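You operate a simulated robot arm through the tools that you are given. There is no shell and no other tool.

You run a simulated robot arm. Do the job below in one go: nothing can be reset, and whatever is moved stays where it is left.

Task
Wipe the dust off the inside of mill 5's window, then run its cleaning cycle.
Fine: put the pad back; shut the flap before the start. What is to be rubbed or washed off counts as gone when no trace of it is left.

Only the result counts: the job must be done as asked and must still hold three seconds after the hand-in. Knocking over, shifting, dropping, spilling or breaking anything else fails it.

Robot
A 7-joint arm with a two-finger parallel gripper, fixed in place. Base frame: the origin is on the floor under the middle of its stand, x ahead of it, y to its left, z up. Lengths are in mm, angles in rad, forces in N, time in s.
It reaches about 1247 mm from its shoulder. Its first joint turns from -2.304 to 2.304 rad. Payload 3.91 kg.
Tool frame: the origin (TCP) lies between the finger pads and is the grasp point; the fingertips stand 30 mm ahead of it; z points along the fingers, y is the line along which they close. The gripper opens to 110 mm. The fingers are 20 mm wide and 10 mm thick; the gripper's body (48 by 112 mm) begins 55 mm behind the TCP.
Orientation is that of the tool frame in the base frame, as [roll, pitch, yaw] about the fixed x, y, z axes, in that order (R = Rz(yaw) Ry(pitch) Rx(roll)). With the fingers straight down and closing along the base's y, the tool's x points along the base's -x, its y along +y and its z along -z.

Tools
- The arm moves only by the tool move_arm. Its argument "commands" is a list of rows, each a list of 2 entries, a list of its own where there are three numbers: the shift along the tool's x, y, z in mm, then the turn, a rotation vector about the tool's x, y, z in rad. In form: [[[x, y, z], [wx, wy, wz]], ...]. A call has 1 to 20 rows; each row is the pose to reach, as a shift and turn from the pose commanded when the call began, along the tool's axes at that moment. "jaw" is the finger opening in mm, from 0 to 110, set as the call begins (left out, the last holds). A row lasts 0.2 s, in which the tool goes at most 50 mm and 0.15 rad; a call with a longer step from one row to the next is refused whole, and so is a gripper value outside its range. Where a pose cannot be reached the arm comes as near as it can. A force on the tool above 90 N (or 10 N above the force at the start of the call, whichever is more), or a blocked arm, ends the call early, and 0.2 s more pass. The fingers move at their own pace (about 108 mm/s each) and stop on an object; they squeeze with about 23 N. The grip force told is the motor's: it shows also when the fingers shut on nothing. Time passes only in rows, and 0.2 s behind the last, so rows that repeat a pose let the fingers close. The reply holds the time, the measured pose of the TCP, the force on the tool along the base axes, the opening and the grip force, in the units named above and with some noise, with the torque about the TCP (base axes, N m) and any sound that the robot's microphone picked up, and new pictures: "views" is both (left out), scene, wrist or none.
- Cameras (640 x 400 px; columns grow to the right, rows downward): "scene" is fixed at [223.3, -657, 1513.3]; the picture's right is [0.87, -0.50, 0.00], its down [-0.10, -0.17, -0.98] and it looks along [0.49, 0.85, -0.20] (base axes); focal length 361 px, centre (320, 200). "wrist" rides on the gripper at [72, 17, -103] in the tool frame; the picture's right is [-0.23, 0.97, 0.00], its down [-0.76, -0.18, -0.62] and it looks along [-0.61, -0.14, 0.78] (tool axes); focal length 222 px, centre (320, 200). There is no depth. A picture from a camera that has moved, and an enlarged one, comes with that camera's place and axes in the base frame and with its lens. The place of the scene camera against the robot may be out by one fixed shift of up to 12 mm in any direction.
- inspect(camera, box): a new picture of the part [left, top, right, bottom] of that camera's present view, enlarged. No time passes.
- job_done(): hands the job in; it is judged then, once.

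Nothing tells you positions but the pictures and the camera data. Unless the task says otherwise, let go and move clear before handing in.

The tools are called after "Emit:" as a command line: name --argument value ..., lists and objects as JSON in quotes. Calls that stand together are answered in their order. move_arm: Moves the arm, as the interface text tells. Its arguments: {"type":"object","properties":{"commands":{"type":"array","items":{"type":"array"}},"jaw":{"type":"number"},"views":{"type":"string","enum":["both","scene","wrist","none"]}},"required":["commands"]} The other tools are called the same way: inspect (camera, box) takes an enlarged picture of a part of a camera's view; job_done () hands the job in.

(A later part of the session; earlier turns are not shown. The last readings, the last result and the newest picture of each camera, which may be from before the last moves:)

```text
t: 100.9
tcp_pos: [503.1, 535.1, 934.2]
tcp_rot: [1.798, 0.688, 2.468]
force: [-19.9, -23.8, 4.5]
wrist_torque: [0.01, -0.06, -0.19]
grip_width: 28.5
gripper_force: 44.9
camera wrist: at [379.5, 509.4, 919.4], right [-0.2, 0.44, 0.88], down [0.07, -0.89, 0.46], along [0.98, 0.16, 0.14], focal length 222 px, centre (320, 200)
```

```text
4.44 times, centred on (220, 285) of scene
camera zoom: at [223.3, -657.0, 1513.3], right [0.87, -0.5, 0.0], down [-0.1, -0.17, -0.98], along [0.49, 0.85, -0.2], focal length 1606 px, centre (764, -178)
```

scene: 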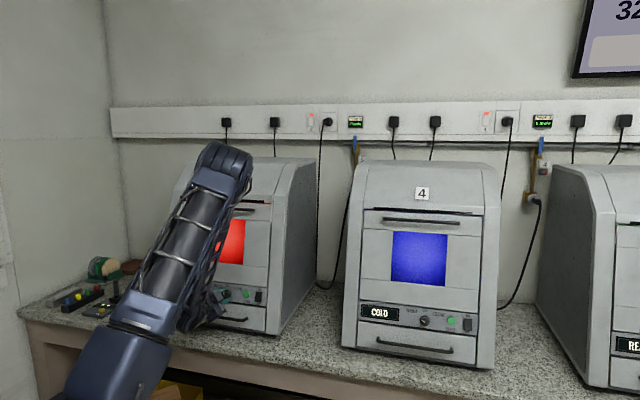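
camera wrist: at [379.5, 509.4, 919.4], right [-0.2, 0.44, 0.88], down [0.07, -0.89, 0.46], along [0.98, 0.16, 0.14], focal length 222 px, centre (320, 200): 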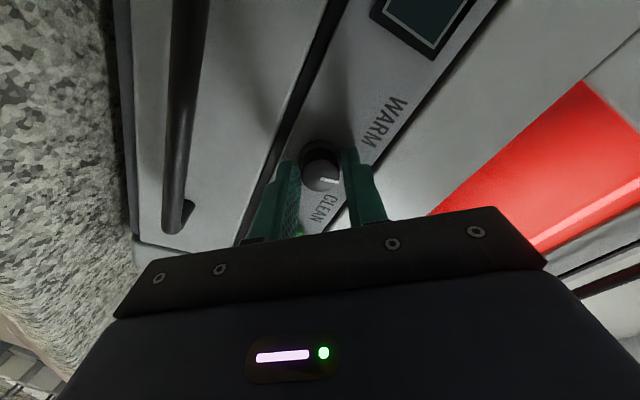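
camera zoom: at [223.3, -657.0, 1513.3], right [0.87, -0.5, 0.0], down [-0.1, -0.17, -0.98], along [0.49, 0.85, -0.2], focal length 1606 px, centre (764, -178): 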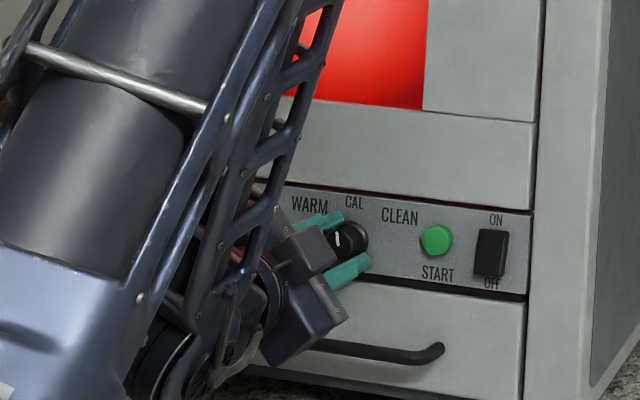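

The knob turned with the hand to about CAL. Continuing the turn to CLEAN.

Emit:
move_arm --commands '[[[0, 0, 0], [0, 0, 0.13]], [[0, 0, 0], [0, 0, 0.26]], [[0, 0, 0], [0, 0, 0.39]], [[0, 0, 0], [0, 0, 0.52]], [[0, 0, 0], [0, 0, 0.65]], [[0, 0, 0], [0, 0, 0.78]], [[0, 0, 0], [0, 0, 0.9]], [[0, 0, 0], [0, 0, 0.9]]]' --jaw 0

Emit:
inspect --camera "wrist" --box '[200, 60, 440, 240]'

Emit:
inspect --camera "scene" --box '[160, 240, 280, 330]'

```text
t: 102.7
tcp_pos: [504.4, 536.1, 933.3]
tcp_rot: [1.751, -0.198, 2.292]
force: [-9.7, -15.4, -9.1]
wrist_torque: [-0.29, 0.31, 0.01]
grip_width: 28.8
gripper_force: 45.3
camera wrist: at [387.2, 518.2, 982.6], right [0.4, -0.19, 0.9], down [0.0, -0.98, -0.21], along [0.92, 0.08, -0.39], focal length 222 px, centre (320, 200)
```

scene: 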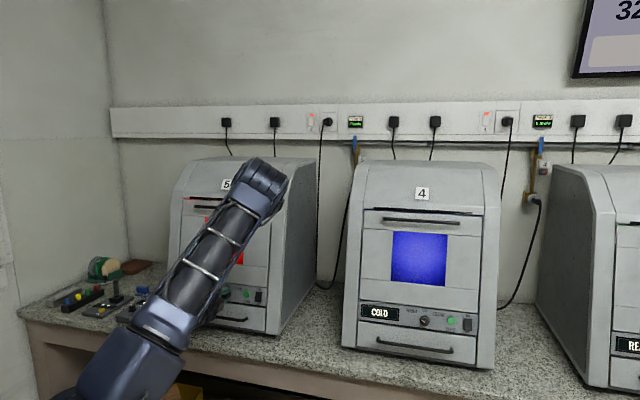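
wrist: 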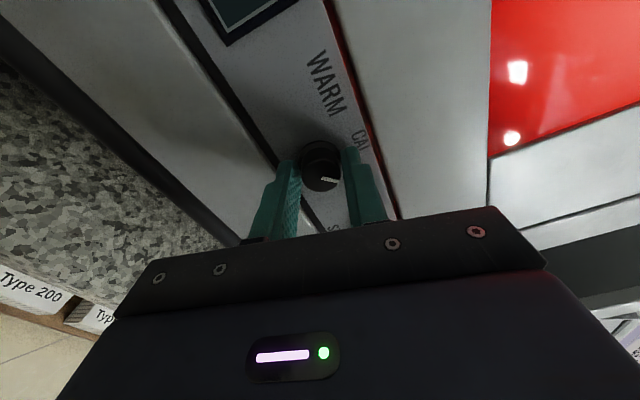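

```text
2.22 times, centred on (320, 150) of wrist
camera zoom: at [387.2, 518.2, 982.6], right [0.4, -0.19, 0.9], down [0.0, -0.98, -0.21], along [0.92, 0.08, -0.39], focal length 494 px, centre (320, 311)
```

zoom: 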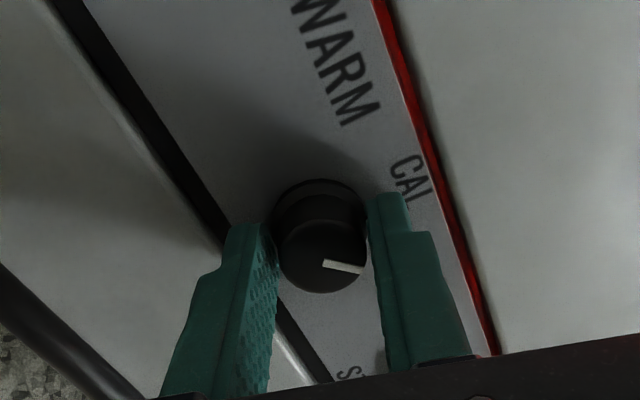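

```text
4.44 times, centred on (220, 285) of scene
camera zoom: at [223.3, -657.0, 1513.3], right [0.87, -0.5, 0.0], down [-0.1, -0.17, -0.98], along [0.49, 0.85, -0.2], focal length 1606 px, centre (764, -178)
```

zoom: 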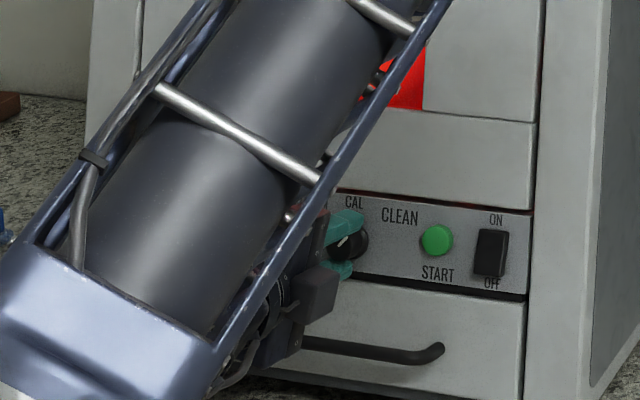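

Turned about 101° in total. I'll release the knob, back off and check where the mark points.

Emit:
move_arm --commands '[[[0, 0, 0], [0, 0, 0]], [[0, 0, 0], [0, 0, 0]], [[0, 0, -25], [0, 0, 0]], [[0, 0, -60], [0, 0, 0]], [[0, 0, -95], [0, 0, 0]], [[0, 0, -95], [0, 0, 0]]]' --jaw 60

Emit:
inspect --camera "wrist" --box '[200, 40, 440, 220]'

Emit:
inspect --camera "scene" --box '[160, 240, 280, 330]'

```text
t: 104.1
tcp_pos: [435.4, 471.3, 948.4]
tcp_rot: [1.75, -0.196, 2.29]
force: [0.2, -0.2, -0.2]
wrist_torque: [0.0, -0.01, -0.02]
grip_width: 59.9
gripper_force: 0.1
camera wrist: at [318.4, 453.9, 998.0], right [0.4, -0.19, 0.9], down [0.0, -0.98, -0.21], along [0.92, 0.08, -0.39], focal length 222 px, centre (320, 200)
```

scene: 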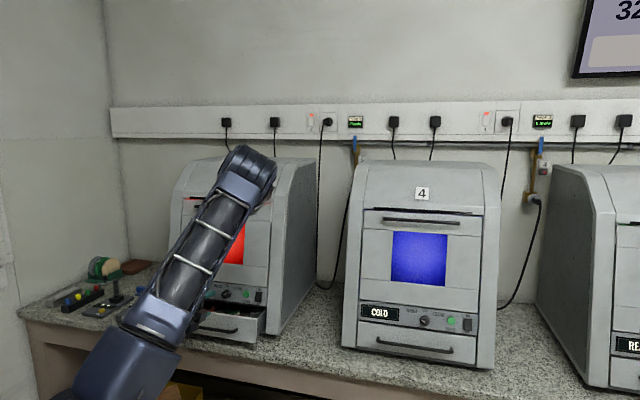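
wrist: 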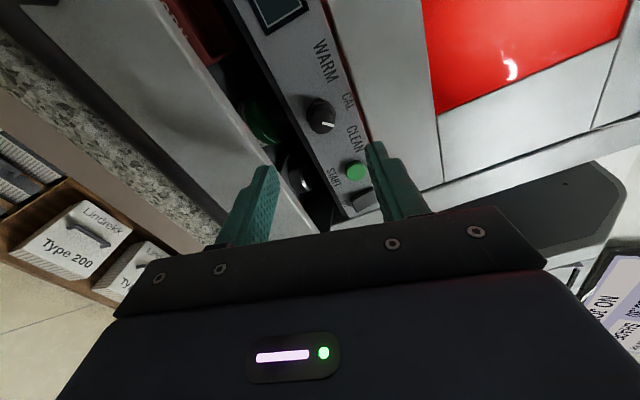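

```text
2.22 times, centred on (320, 130) of wrist
camera zoom: at [318.4, 453.9, 998.0], right [0.4, -0.19, 0.9], down [0.0, -0.98, -0.21], along [0.92, 0.08, -0.39], focal length 494 px, centre (320, 356)
```

zoom: 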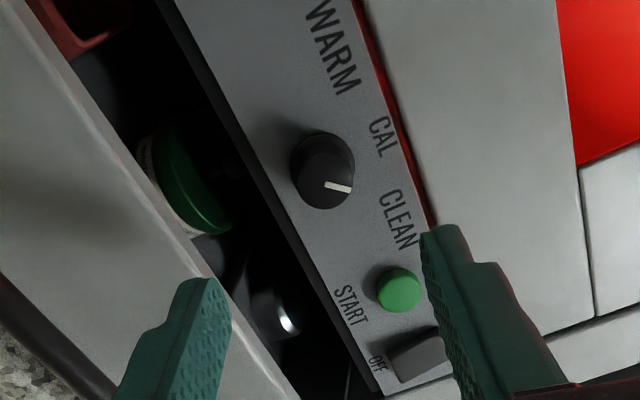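

```text
4.44 times, centred on (220, 285) of scene
camera zoom: at [223.3, -657.0, 1513.3], right [0.87, -0.5, 0.0], down [-0.1, -0.17, -0.98], along [0.49, 0.85, -0.2], focal length 1606 px, centre (764, -178)
```

zoom: 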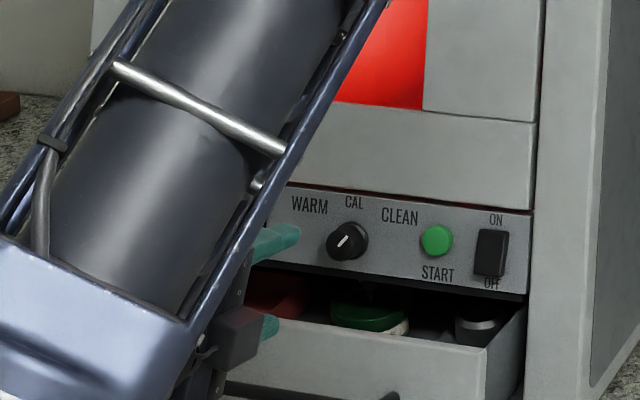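

The knob now points to CLEAN, but on retreating the lower finger hooked the drawer under the panel and pulled it open. I'll first close the jaw so the finger comes up out of the drawer, then push the drawer shut again.

Emit:
move_arm --commands '[[[0, 0, 0], [0, 0, 0]], [[0, 0, 0], [0, 0, 0]], [[0, 0, 0], [0, 0, 0]]]' --jaw 0

Emit:
inspect --camera "wrist" --box '[160, 20, 440, 240]'

Emit:
inspect --camera "scene" --box '[170, 260, 290, 350]'

```text
t: 104.9
tcp_pos: [436.1, 471.7, 949.1]
tcp_rot: [1.747, -0.196, 2.29]
force: [0.0, 0.4, -0.7]
wrist_torque: [0.01, 0.01, -0.06]
grip_width: 0.1
gripper_force: 22.7
camera wrist: at [318.5, 454.2, 998.0], right [0.4, -0.19, 0.9], down [0.0, -0.98, -0.21], along [0.92, 0.08, -0.39], focal length 222 px, centre (320, 200)
```

scene: 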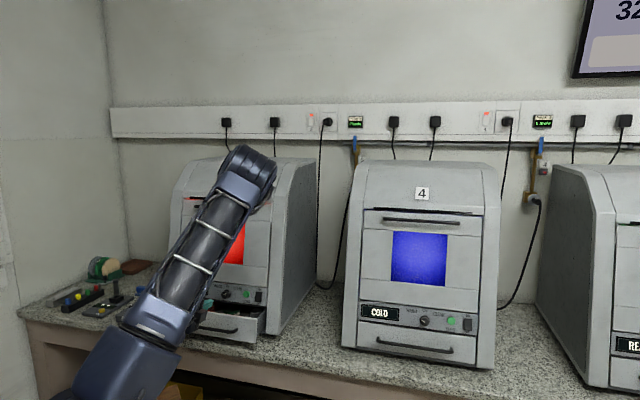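
wrist: 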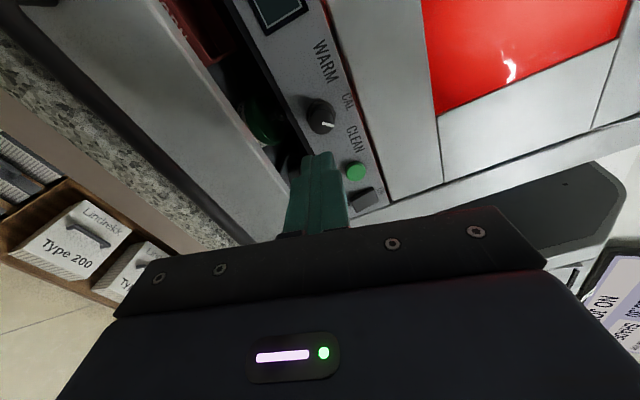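

```text
1.82 times, centred on (300, 130) of wrist
camera zoom: at [318.5, 454.2, 998.0], right [0.4, -0.19, 0.9], down [0.0, -0.98, -0.21], along [0.92, 0.08, -0.39], focal length 404 px, centre (356, 327)
```

zoom: 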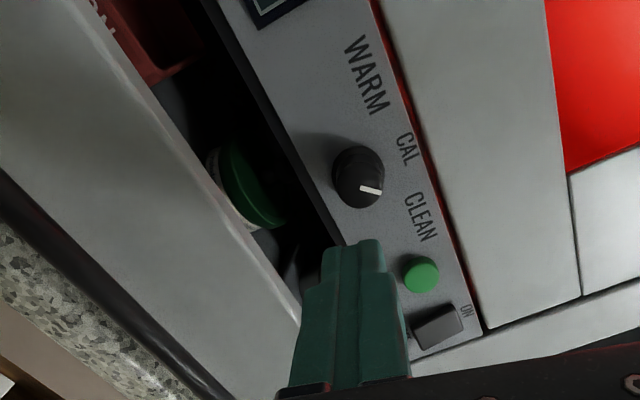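

```text
4.44 times, centred on (230, 305) of scene
camera zoom: at [223.3, -657.0, 1513.3], right [0.87, -0.5, 0.0], down [-0.1, -0.17, -0.98], along [0.49, 0.85, -0.2], focal length 1606 px, centre (720, -267)
```

zoom: 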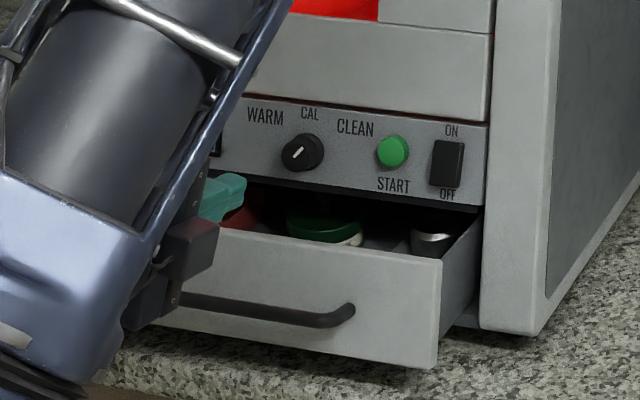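

The finger is out of the drawer and the knob's mark points at CLEAN. The drawer is about 80 mm out. I'll back off, come down in front of it and push it in.

Emit:
move_arm --commands '[[[-1.3, -6.8, -39.4], [0, 0, 0]], [[-2.7, -13.7, -78.8], [0, 0, 0]], [[5, -53, -72], [0, 0, 0]], [[12.9, -93.1, -65.7], [0, 0, 0]], [[12.9, -93.1, -65.7], [0, 0, 0]]]' --jaw 0

Emit:
inspect --camera "wrist" --box '[160, 0, 440, 220]'

Emit:
inspect --camera "scene" --box '[150, 260, 290, 360]'

```text
t: 106.1
tcp_pos: [357.5, 436.1, 874.8]
tcp_rot: [1.749, -0.195, 2.292]
force: [0.6, -0.4, 0.1]
wrist_torque: [0.01, -0.02, 0.0]
grip_width: 0.1
gripper_force: 23.2
out of reach, approached as far as the arm can: row 2
camera wrist: at [240.2, 419.4, 923.0], right [0.4, -0.19, 0.9], down [0.0, -0.98, -0.21], along [0.92, 0.08, -0.39], focal length 222 px, centre (320, 200)
```

scene: 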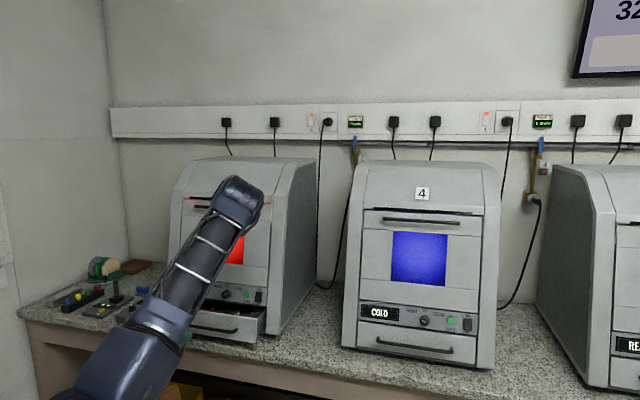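
wrist: 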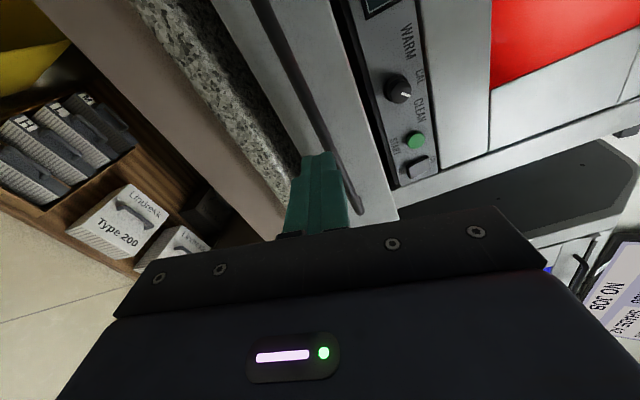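

```text
1.82 times, centred on (300, 110) of wrist
camera zoom: at [240.2, 419.4, 923.0], right [0.4, -0.19, 0.9], down [0.0, -0.98, -0.21], along [0.92, 0.08, -0.39], focal length 404 px, centre (356, 364)
```

zoom: 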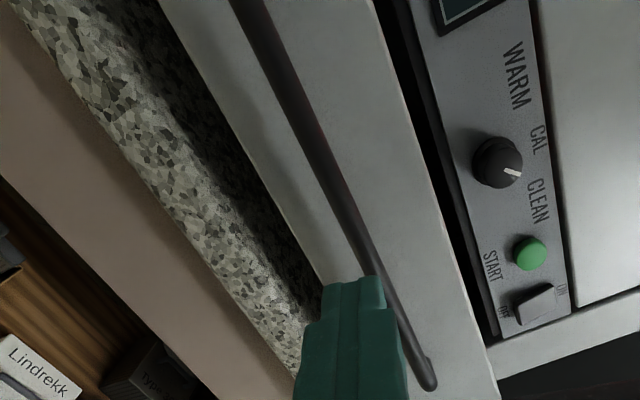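

```text
4.00 times, centred on (220, 310) of scene
camera zoom: at [223.3, -657.0, 1513.3], right [0.87, -0.5, 0.0], down [-0.1, -0.17, -0.98], along [0.49, 0.85, -0.2], focal length 1445 px, centre (720, -240)
```

zoom: 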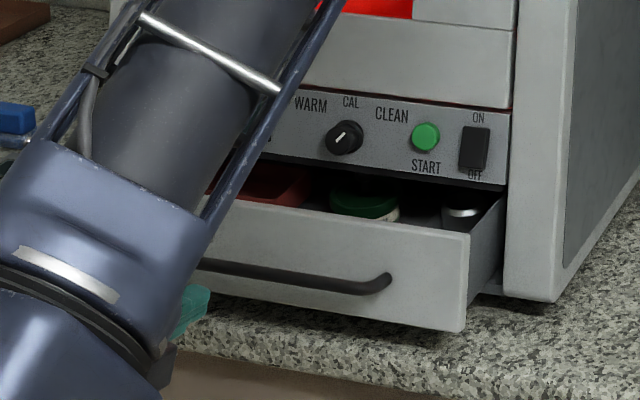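

The fingertip is in front of the drawer face, just above its handle. I'll raise a little and push straight in along the drawer's slide.

Emit:
move_arm --commands '[[[2.3, 12, 30], [0, 0, 0]], [[2.3, 12, 65], [0, 0, 0]], [[2.3, 12, 85], [0, 0, 0]], [[2.3, 12, 100], [0, 0, 0]], [[2.3, 12, 115], [0, 0, 0]], [[2.3, 12, 130], [0, 0, 0]], [[2.3, 12, 145], [0, 0, 0]]]' --jaw 0

Emit:
inspect --camera "wrist" --box '[160, 0, 440, 220]'

Emit:
inspect --camera "scene" --box '[150, 260, 290, 360]'

```text
t: 107.6
tcp_pos: [447.0, 525.5, 863.4]
tcp_rot: [1.756, -0.196, 2.297]
force: [-26.6, -36.9, 17.0]
wrist_torque: [0.28, -0.23, 0.2]
grip_width: 0.0
gripper_force: 23.2
stopped in row 7: the force on the tool passed its limit at 128 N (the readings are from after the stop); the commanded pose is now the measured one
camera wrist: at [329.2, 507.6, 912.5], right [0.4, -0.19, 0.9], down [0.01, -0.98, -0.21], along [0.91, 0.09, -0.39], focal length 222 px, centre (320, 200)
```

scene: 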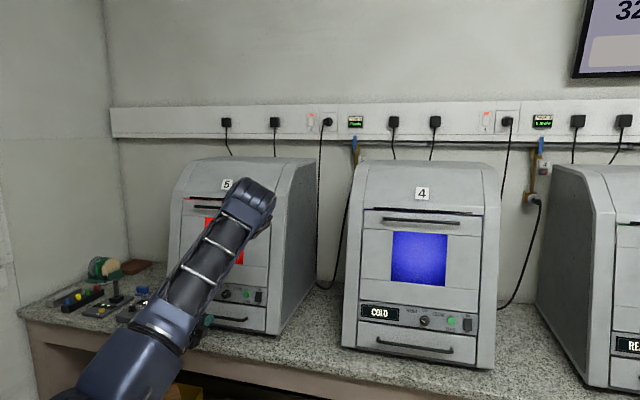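
wrist: 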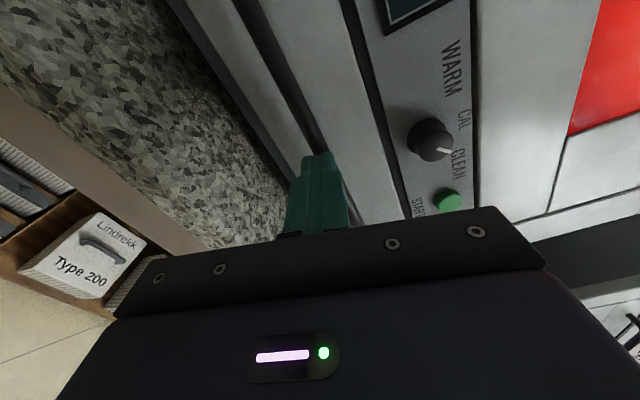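

```text
1.82 times, centred on (300, 110) of wrist
camera zoom: at [329.2, 507.6, 912.5], right [0.4, -0.19, 0.9], down [0.01, -0.98, -0.21], along [0.91, 0.09, -0.39], focal length 404 px, centre (356, 364)
```

zoom: 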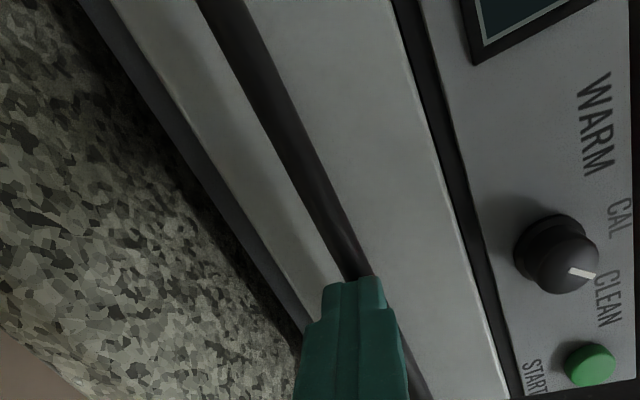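

```text
4.00 times, centred on (220, 310) of scene
camera zoom: at [223.3, -657.0, 1513.3], right [0.87, -0.5, 0.0], down [-0.1, -0.17, -0.98], along [0.49, 0.85, -0.2], focal length 1445 px, centre (720, -240)
```

zoom: 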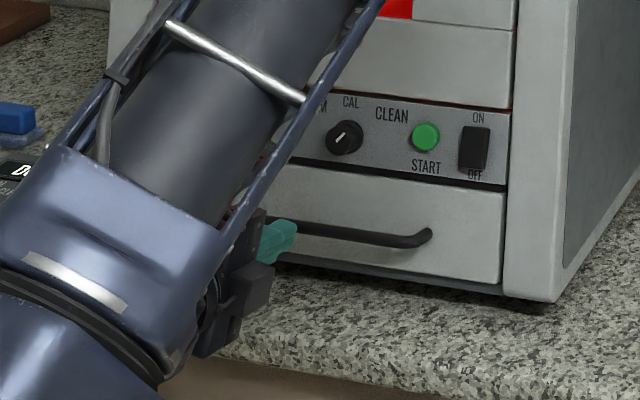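

The drawer is shut again, flush with the front. Before START, I'll check the knob's mark more closely.

Emit:
inspect --camera "scene" --box '[215, 275, 270, 310]'

Emit:
inspect --camera "wrist" --box '[390, 60, 500, 220]'

```text
11.43 times, centred on (242, 292) of scene
camera zoom: at [223.3, -657.0, 1513.3], right [0.87, -0.5, 0.0], down [-0.1, -0.17, -0.98], along [0.49, 0.85, -0.2], focal length 4129 px, centre (1206, -857)
```

zoom: 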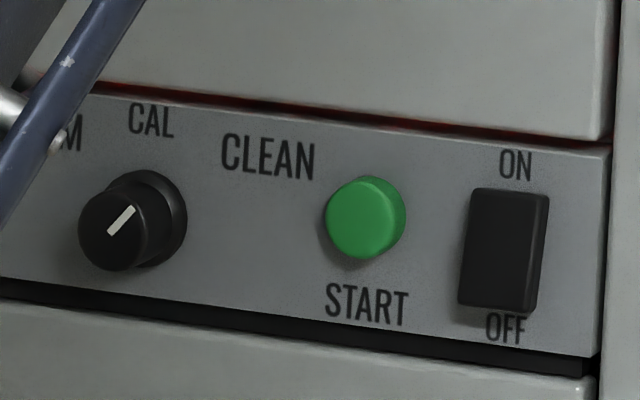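

```text
2.50 times, centred on (445, 140) of wrist
camera zoom: at [329.2, 507.6, 912.5], right [0.4, -0.19, 0.9], down [0.01, -0.98, -0.21], along [0.91, 0.09, -0.39], focal length 555 px, centre (8, 350)
```

zoom: 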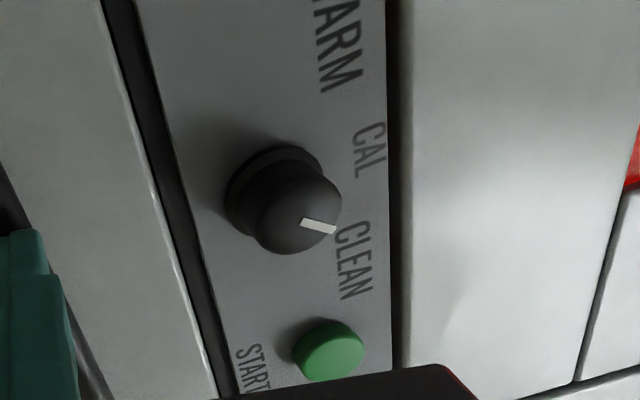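

The mark is at about +42° from CAL. It started at about −62° for WARM, so CLEAN should be near +60°. I'll back off, turn the hand so the fingers stay level (clear of the drawer), re-grip the knob with a small opening and add about 18°.

Emit:
move_arm --commands '[[[0, 0, -20], [0, 0, 0]], [[0, 0, -40], [0, 0, 0]], [[-1.5, 10, -40], [0, 0, -0.14]], [[-3, 20, -40], [0, 0, -0.28]], [[-4.5, 30, -40], [0, 0, -0.42]], [[-6, 40, -40], [0, 0, -0.56]], [[-7.5, 50, -40], [0, 0, -0.7]], [[-9, 58, -40.4], [0, 0, -0.84]], [[-11, 66, -40.4], [0, 0, -0.98]], [[-12.5, 74, -40.4], [0, 0, -1.12]], [[-13.5, 79, -40.4], [0, 0, -1.26]], [[-14.7, 83, -40.4], [0, 0, -1.4]], [[-14.7, 83, -40.4], [0, 0, -1.4]]]' --jaw 0

Emit:
inspect --camera "wrist" --box '[200, 20, 440, 200]'

Emit:
inspect --camera "scene" --box '[160, 250, 280, 340]'

```text
t: 110.4
tcp_pos: [451.4, 487.3, 946.7]
tcp_rot: [2.037, 1.163, 2.764]
force: [-0.6, -0.4, 0.0]
wrist_torque: [-0.02, -0.02, -0.02]
grip_width: 0.2
gripper_force: 23.8
camera wrist: at [340.0, 438.8, 905.3], right [-0.5, 0.67, 0.55], down [-0.06, -0.66, 0.75], along [0.87, 0.34, 0.37], focal length 222 px, centre (320, 200)
```

scene: 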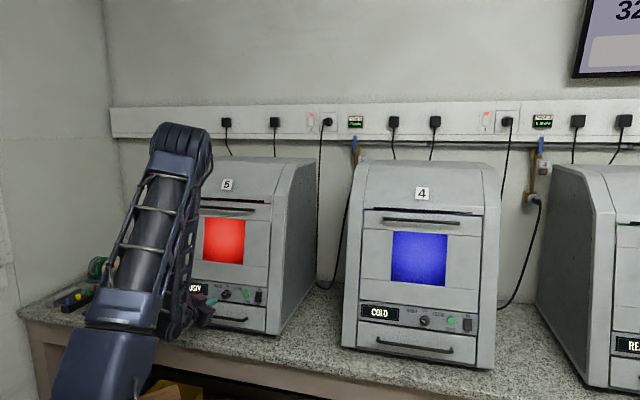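
wrist: 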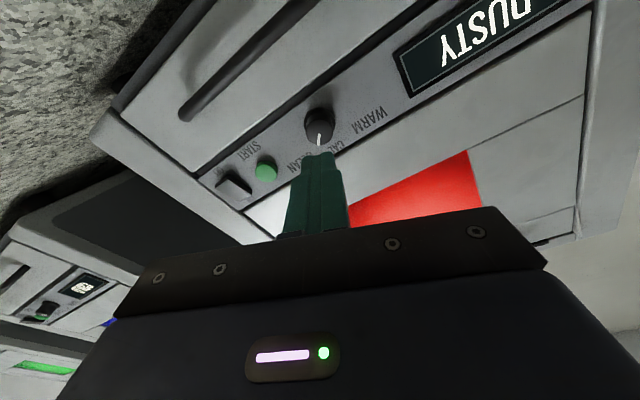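

```text
2.22 times, centred on (320, 110) of wrist
camera zoom: at [340.0, 438.8, 905.3], right [-0.5, 0.67, 0.55], down [-0.06, -0.66, 0.75], along [0.87, 0.34, 0.37], focal length 494 px, centre (320, 400)
```

zoom: 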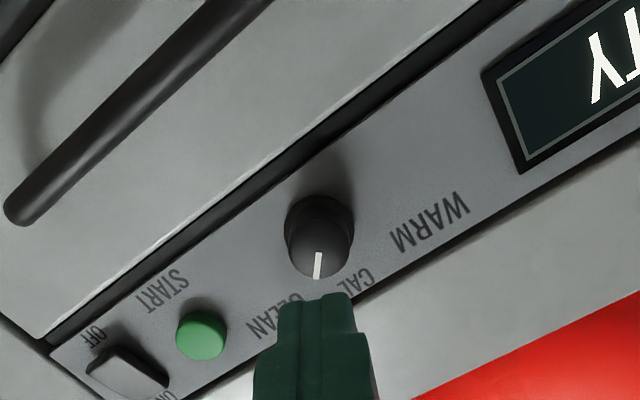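

```text
4.44 times, centred on (220, 295) of scene
camera zoom: at [223.3, -657.0, 1513.3], right [0.87, -0.5, 0.0], down [-0.1, -0.17, -0.98], along [0.49, 0.85, -0.2], focal length 1606 px, centre (764, -222)
```

zoom: 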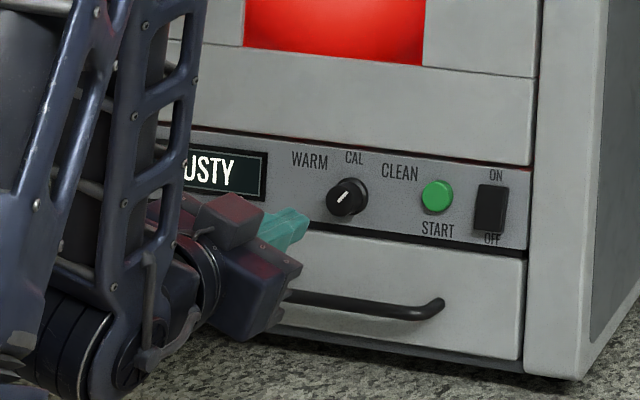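

The drawer looks properly closed. The labels work out at about ±59–60°, so the knob needs roughly 22° more. I'll open the jaw to 50, advance onto the knob and close.

Emit:
move_arm --commands '[[[0, 0, 0], [0, 0, 0]], [[0, 0, 30], [0, 0, 0]], [[0, 0, 60], [0, 0, 0]], [[0, 0, 70], [0, 0, 0]], [[0, 0, 70], [0, 0, 0]]]' --jaw 50 --views "wrist"

Emit:
inspect --camera "wrist" --box '[200, 60, 440, 240]'

```text
t: 111.6
tcp_pos: [499.7, 534.3, 933.7]
tcp_rot: [2.038, 1.162, 2.763]
force: [0.2, -0.9, 0.3]
wrist_torque: [-0.02, 0.02, 0.0]
grip_width: 50.4
gripper_force: 0.0
camera wrist: at [389.3, 486.8, 892.8], right [-0.5, 0.67, 0.55], down [-0.06, -0.66, 0.75], along [0.87, 0.34, 0.37], focal length 222 px, centre (320, 200)
```

wrist: 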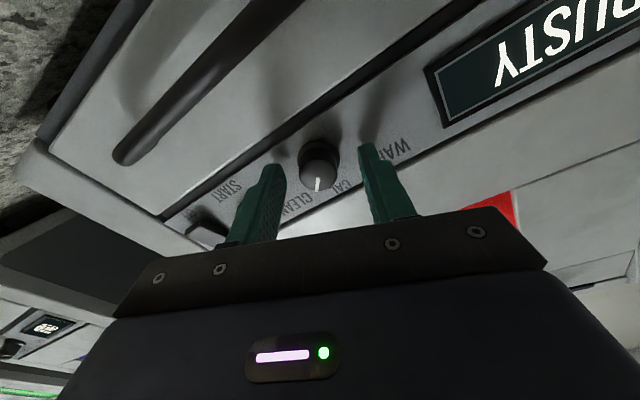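

```text
2.22 times, centred on (320, 150) of wrist
camera zoom: at [389.3, 486.8, 892.8], right [-0.5, 0.67, 0.55], down [-0.06, -0.66, 0.75], along [0.87, 0.34, 0.37], focal length 494 px, centre (320, 311)
```

zoom: 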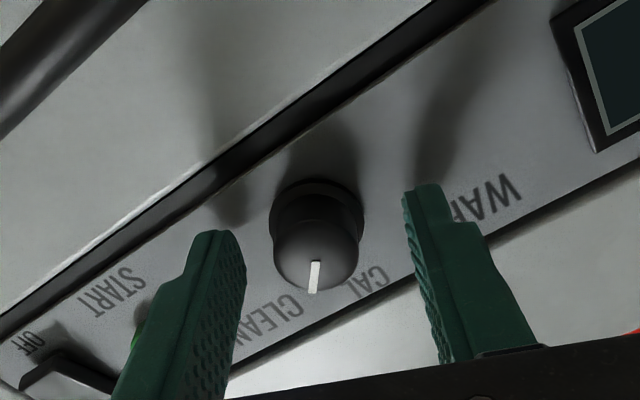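

The knob is centred between the fingers, with the mark a little short of CLEAN. Closing and turning about 23° further.

Emit:
move_arm --commands '[[[0, 0, 0], [0, 0, 0]], [[0, 0, 0], [0, 0, 0]], [[0, 0, 0], [0, 0, 0]], [[0, 0, 0], [0, 0, 0.13]], [[0, 0, 0], [0, 0, 0.26]], [[0, 0, 0], [0, 0, 0.39]], [[0, 0, 0], [0, 0, 0.39]]]' --jaw 0 --views "wrist"

Emit:
inspect --camera "wrist" --box '[200, 60, 440, 240]'

Emit:
inspect --camera "scene" --box '[215, 275, 270, 310]'

```text
t: 113.2
tcp_pos: [500.1, 534.2, 934.0]
tcp_rot: [1.827, 0.792, 2.515]
force: [-7.0, -29.2, -0.5]
wrist_torque: [-0.3, -0.77, -0.66]
grip_width: 28.0
gripper_force: 45.3
camera wrist: at [378.5, 503.4, 912.6], right [-0.27, 0.5, 0.82], down [0.06, -0.84, 0.53], along [0.96, 0.19, 0.2], focal length 222 px, centre (320, 200)
```

wrist: 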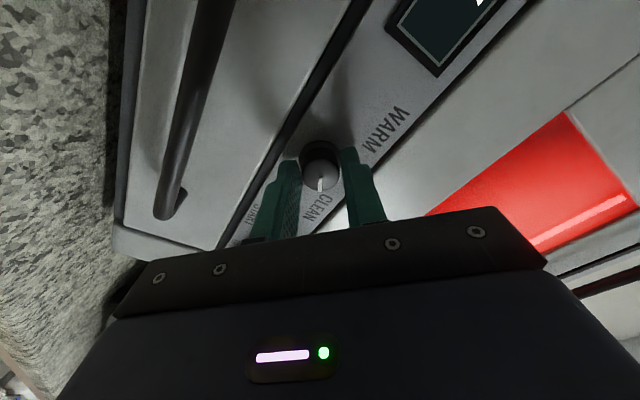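

```text
2.22 times, centred on (320, 150) of wrist
camera zoom: at [378.5, 503.4, 912.6], right [-0.27, 0.5, 0.82], down [0.06, -0.84, 0.53], along [0.96, 0.19, 0.2], focal length 494 px, centre (320, 311)
```

zoom: 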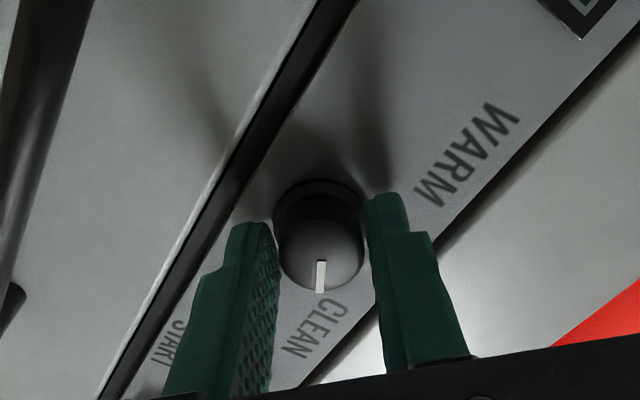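

```text
11.43 times, centred on (242, 292) of scene
camera zoom: at [223.3, -657.0, 1513.3], right [0.87, -0.5, 0.0], down [-0.1, -0.17, -0.98], along [0.49, 0.85, -0.2], focal length 4129 px, centre (1206, -857)
```

zoom: 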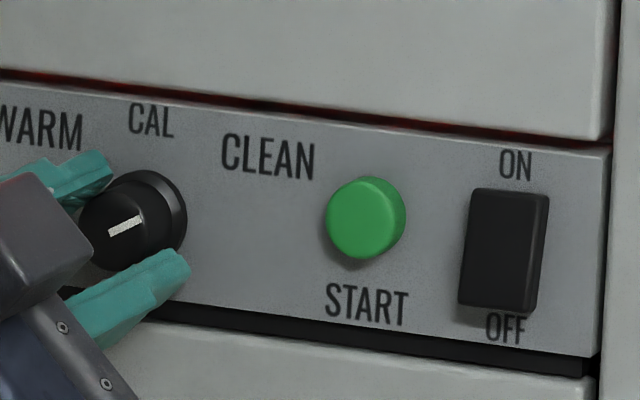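

The mark is now right at about +60°, on CLEAN. I'll open only a little, so no finger drops to the drawer gap, and retreat straight back.

Emit:
move_arm --commands '[[[0, 0, 0], [0, 0, 0]], [[0, 0, 0], [0, 0, 0]], [[0, 0, -15], [0, 0, 0]]]' --jaw 36

Emit:
inspect --camera "scene" --box '[160, 250, 280, 340]'

```text
t: 114.0
tcp_pos: [490.8, 522.6, 936.0]
tcp_rot: [1.829, 0.795, 2.516]
force: [0.4, -0.3, -0.2]
wrist_torque: [0.0, -0.02, 0.01]
grip_width: 35.8
gripper_force: 0.0
camera wrist: at [369.0, 493.0, 915.9], right [-0.27, 0.5, 0.82], down [0.06, -0.84, 0.53], along [0.96, 0.19, 0.2], focal length 222 px, centre (320, 200)
```

scene: 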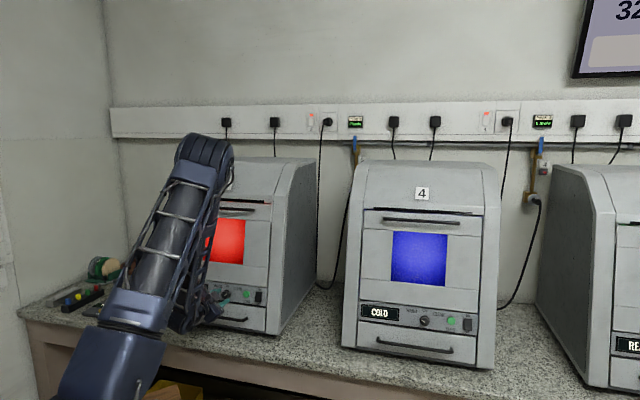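
wrist: 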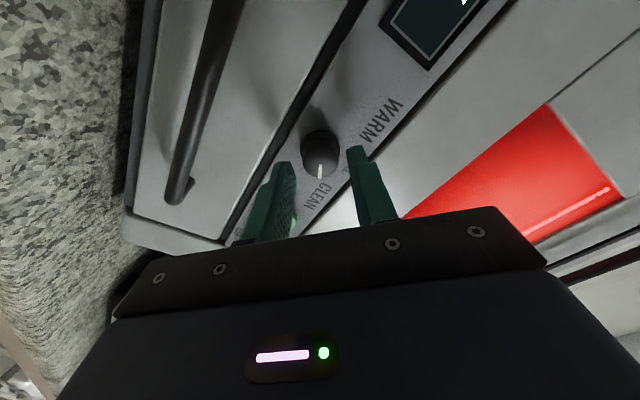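

```text
4.44 times, centred on (220, 295) of scene
camera zoom: at [223.3, -657.0, 1513.3], right [0.87, -0.5, 0.0], down [-0.1, -0.17, -0.98], along [0.49, 0.85, -0.2], focal length 1606 px, centre (764, -222)
```

zoom: 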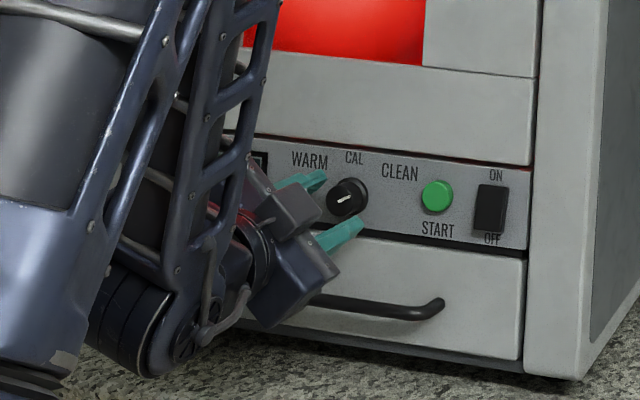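

Knob on CLEAN, drawer still shut. I'll back off further, close the fingers, and line up with the START button.

Emit:
move_arm --commands '[[[0, 0, -20], [0, 0, 0]], [[0, 0, -35], [0, 0, 0]]]' --jaw 36 --views "none"

Emit:
move_arm --commands '[[[-20, -16, 0.5], [0, 0, 0]], [[-40, -32, 1], [0, 0, 0]], [[-59.6, -48.2, 1.9], [0, 0, 0]], [[-59.6, -48.2, 1.9], [0, 0, 0]]]' --jaw 0

Emit:
inspect --camera "wrist" --box '[200, 20, 440, 200]'

Emit:
inspect --camera "scene" --box '[160, 250, 280, 340]'

```text
t: 114.6
tcp_pos: [465.9, 499.5, 944.9]
tcp_rot: [1.828, 0.795, 2.516]
force: [0.1, -0.2, 0.8]
wrist_torque: [0.03, 0.0, -0.01]
grip_width: 36.1
gripper_force: 0.2
```

```text
t: 115.6
tcp_pos: [517.9, 445.9, 952.4]
tcp_rot: [1.83, 0.794, 2.518]
force: [-0.1, 0.1, 0.0]
wrist_torque: [-0.02, 0.01, 0.01]
grip_width: 0.0
gripper_force: 23.1
camera wrist: at [396.5, 415.5, 932.0], right [-0.27, 0.5, 0.82], down [0.06, -0.84, 0.53], along [0.96, 0.19, 0.2], focal length 222 px, centre (320, 200)
```

scene: 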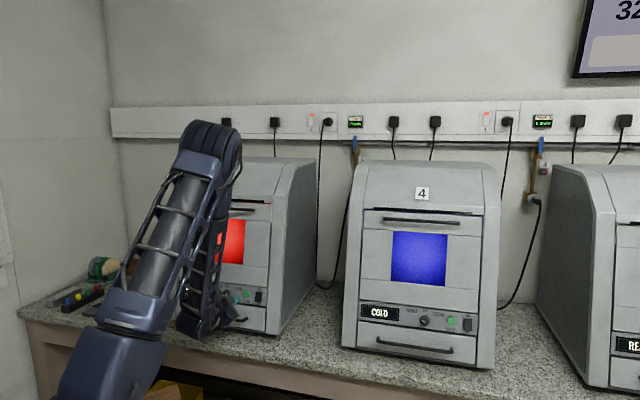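
wrist: 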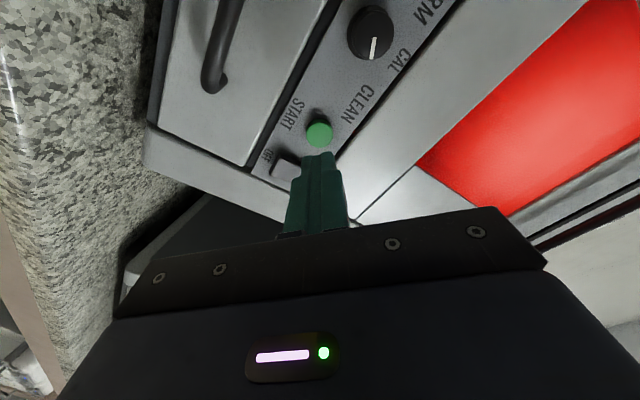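

```text
2.22 times, centred on (320, 110) of wrist
camera zoom: at [396.5, 415.5, 932.0], right [-0.27, 0.5, 0.82], down [0.06, -0.84, 0.53], along [0.96, 0.19, 0.2], focal length 494 px, centre (320, 400)
```

zoom: 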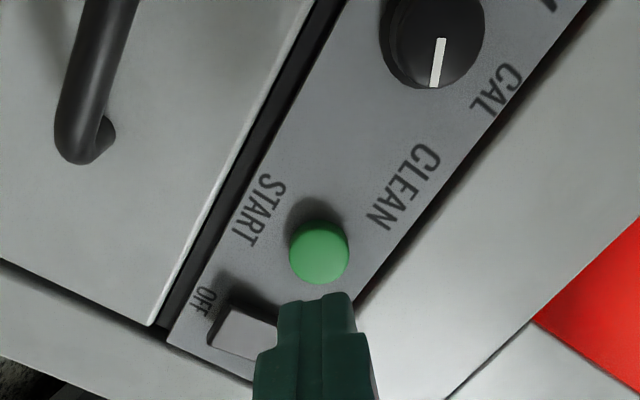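

```text
4.44 times, centred on (220, 295) of scene
camera zoom: at [223.3, -657.0, 1513.3], right [0.87, -0.5, 0.0], down [-0.1, -0.17, -0.98], along [0.49, 0.85, -0.2], focal length 1606 px, centre (764, -222)
```

zoom: 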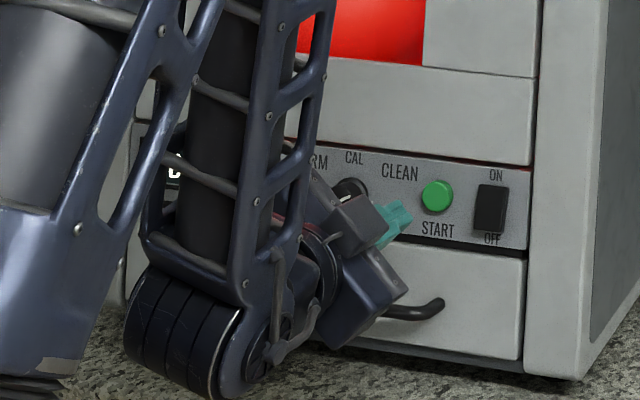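

The tool axis points right at the START button, about 50 mm beyond the fingertip. I'll advance and press it gently.

Emit:
move_arm --commands '[[[0, 0, 22], [0, 0, 0]], [[0, 0, 42], [0, 0, 0]], [[0, 0, 46], [0, 0, 0]], [[0, 0, 49], [0, 0, 0]], [[0, 0, 51], [0, 0, 0]]]' --jaw 0

Emit:
inspect --camera "wrist" --box '[200, 60, 440, 240]'

Emit:
inspect --camera "scene" --box '[160, 250, 280, 340]'

```text
t: 116.8
tcp_pos: [555.8, 481.4, 942.8]
tcp_rot: [1.829, 0.795, 2.514]
force: [-1.2, -0.7, 0.1]
wrist_torque: [0.01, 0.0, -0.05]
grip_width: 0.0
gripper_force: 22.7
camera wrist: at [433.5, 450.4, 922.5], right [-0.27, 0.5, 0.82], down [0.06, -0.84, 0.53], along [0.96, 0.19, 0.2], focal length 222 px, centre (320, 200)
```

scene: 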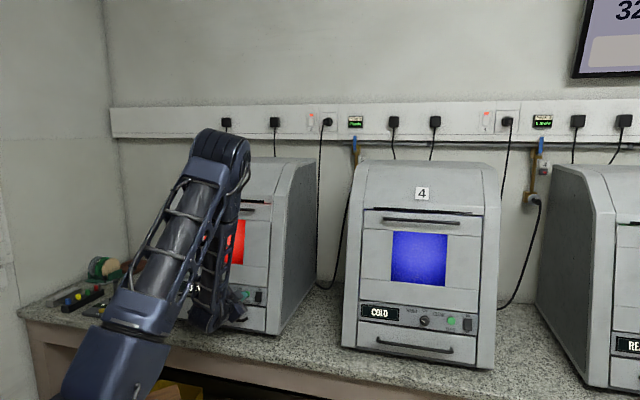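
wrist: 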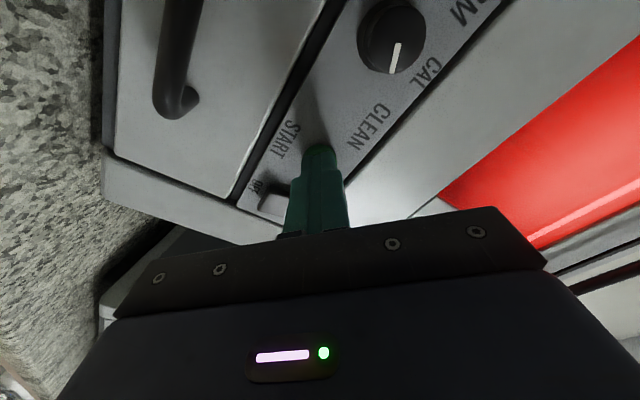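

```text
2.22 times, centred on (320, 150) of wrist
camera zoom: at [433.5, 450.4, 922.5], right [-0.27, 0.5, 0.82], down [0.06, -0.84, 0.53], along [0.96, 0.19, 0.2], focal length 494 px, centre (320, 311)
```

zoom: 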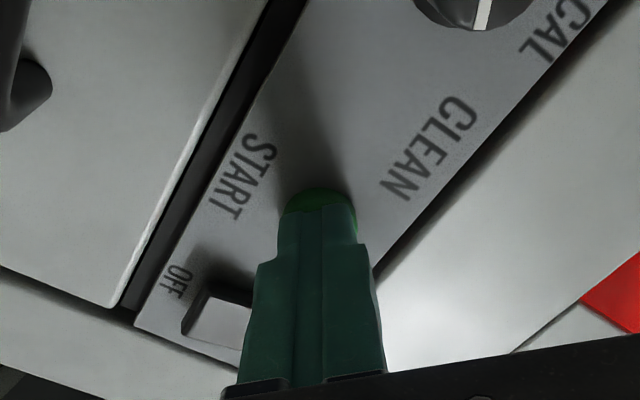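

```text
4.44 times, centred on (220, 295) of scene
camera zoom: at [223.3, -657.0, 1513.3], right [0.87, -0.5, 0.0], down [-0.1, -0.17, -0.98], along [0.49, 0.85, -0.2], focal length 1606 px, centre (764, -222)
```

zoom: 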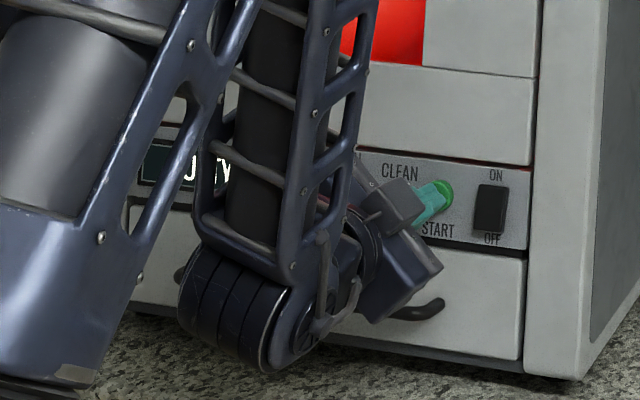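

The fingertip is just at the button. Pressing a few millimetres further.

Emit:
move_arm --commands '[[[0, 0, 2], [0, 0, 0]], [[0, 0, 4], [0, 0, 0]], [[0, 0, 6], [0, 0, 0]]]' --jaw 0

Emit:
inspect --camera "scene" --box '[160, 250, 280, 340]'

```text
t: 117.6
tcp_pos: [559.6, 485.0, 942.9]
tcp_rot: [1.832, 0.793, 2.519]
force: [-13.4, -14.5, -2.7]
wrist_torque: [-0.09, 0.14, -0.03]
grip_width: 0.1
gripper_force: 22.9
heard: click
camera wrist: at [437.7, 455.0, 921.7], right [-0.27, 0.5, 0.82], down [0.06, -0.84, 0.54], along [0.96, 0.19, 0.2], focal length 222 px, centre (320, 200)
```

scene: 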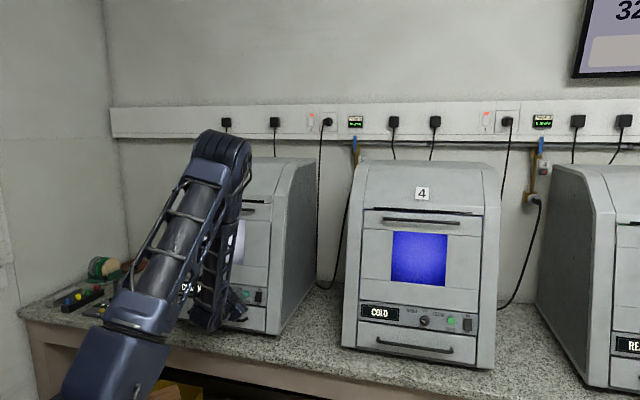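
wrist: 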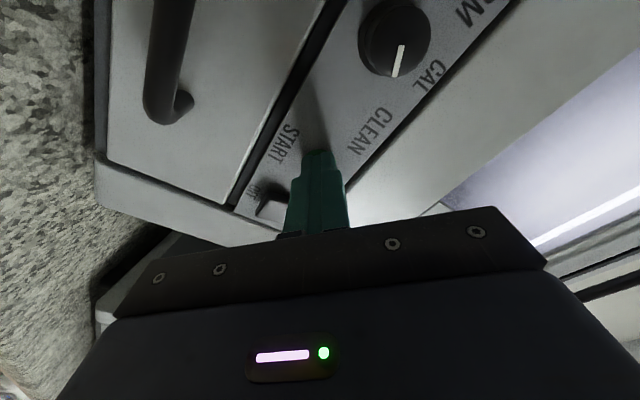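

```text
4.44 times, centred on (220, 295) of scene
camera zoom: at [223.3, -657.0, 1513.3], right [0.87, -0.5, 0.0], down [-0.1, -0.17, -0.98], along [0.49, 0.85, -0.2], focal length 1606 px, centre (764, -222)
```

zoom: 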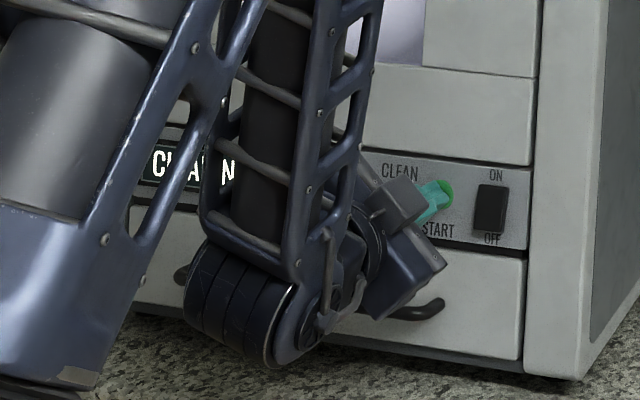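

A click was heard, the light turned white and the display now reads "CLEAN". I'll withdraw from the button and watch the cycle.

Emit:
move_arm --commands '[[[0, 0, -10], [0, 0, 0]], [[0, 0, -35], [0, 0, 0]], [[0, 0, -60], [0, 0, 0]], [[0, 0, -85], [0, 0, 0]]]' --jaw 0

Emit:
inspect --camera "scene" --box '[150, 170, 290, 340]'

Emit:
inspect --camera "scene" --box '[290, 100, 400, 170]'

```text
t: 118.6
tcp_pos: [499.3, 428.5, 959.6]
tcp_rot: [1.831, 0.792, 2.514]
force: [-0.2, -0.3, -0.3]
wrist_torque: [-0.02, -0.02, 0.0]
grip_width: 0.0
gripper_force: 22.5
camera wrist: at [377.3, 397.9, 937.8], right [-0.27, 0.5, 0.82], down [0.06, -0.84, 0.53], along [0.96, 0.19, 0.2], focal length 222 px, centre (320, 200)
```

scene: 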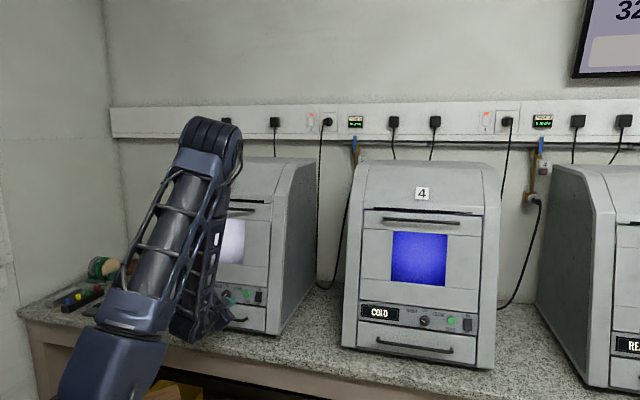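
wrist: 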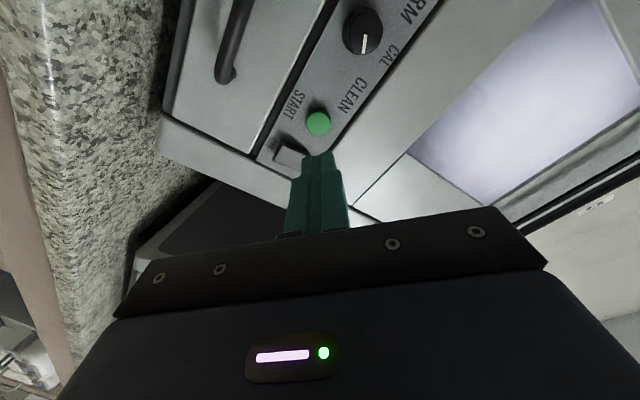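

```text
2.35 times, centred on (220, 255) of scene
camera zoom: at [223.3, -657.0, 1513.3], right [0.87, -0.5, 0.0], down [-0.1, -0.17, -0.98], along [0.49, 0.85, -0.2], focal length 850 px, centre (555, 71)
```

zoom: 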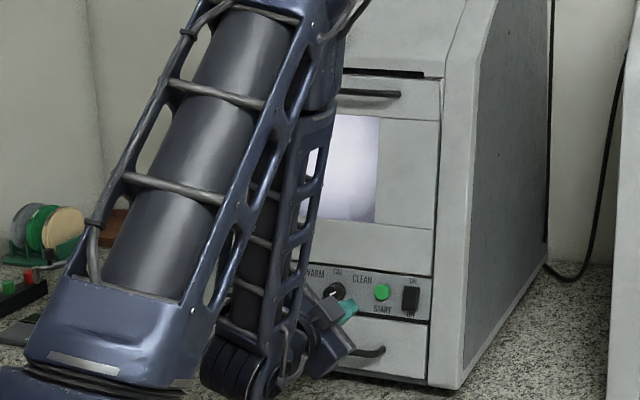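

```text
5.71 times, centred on (345, 135) of scene
camera zoom: at [223.3, -657.0, 1513.3], right [0.87, -0.5, 0.0], down [-0.1, -0.17, -0.98], along [0.49, 0.85, -0.2], focal length 2065 px, centre (177, 571)
```

zoom: 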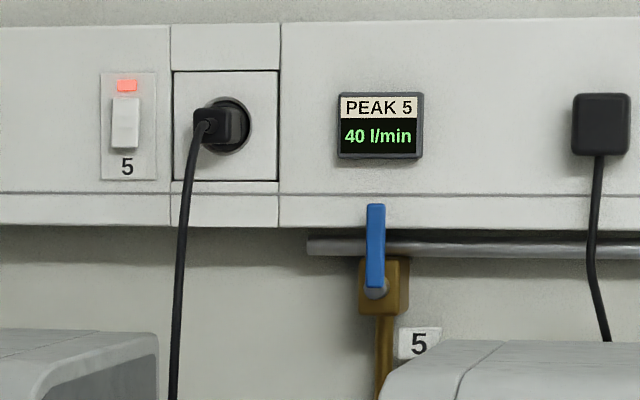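

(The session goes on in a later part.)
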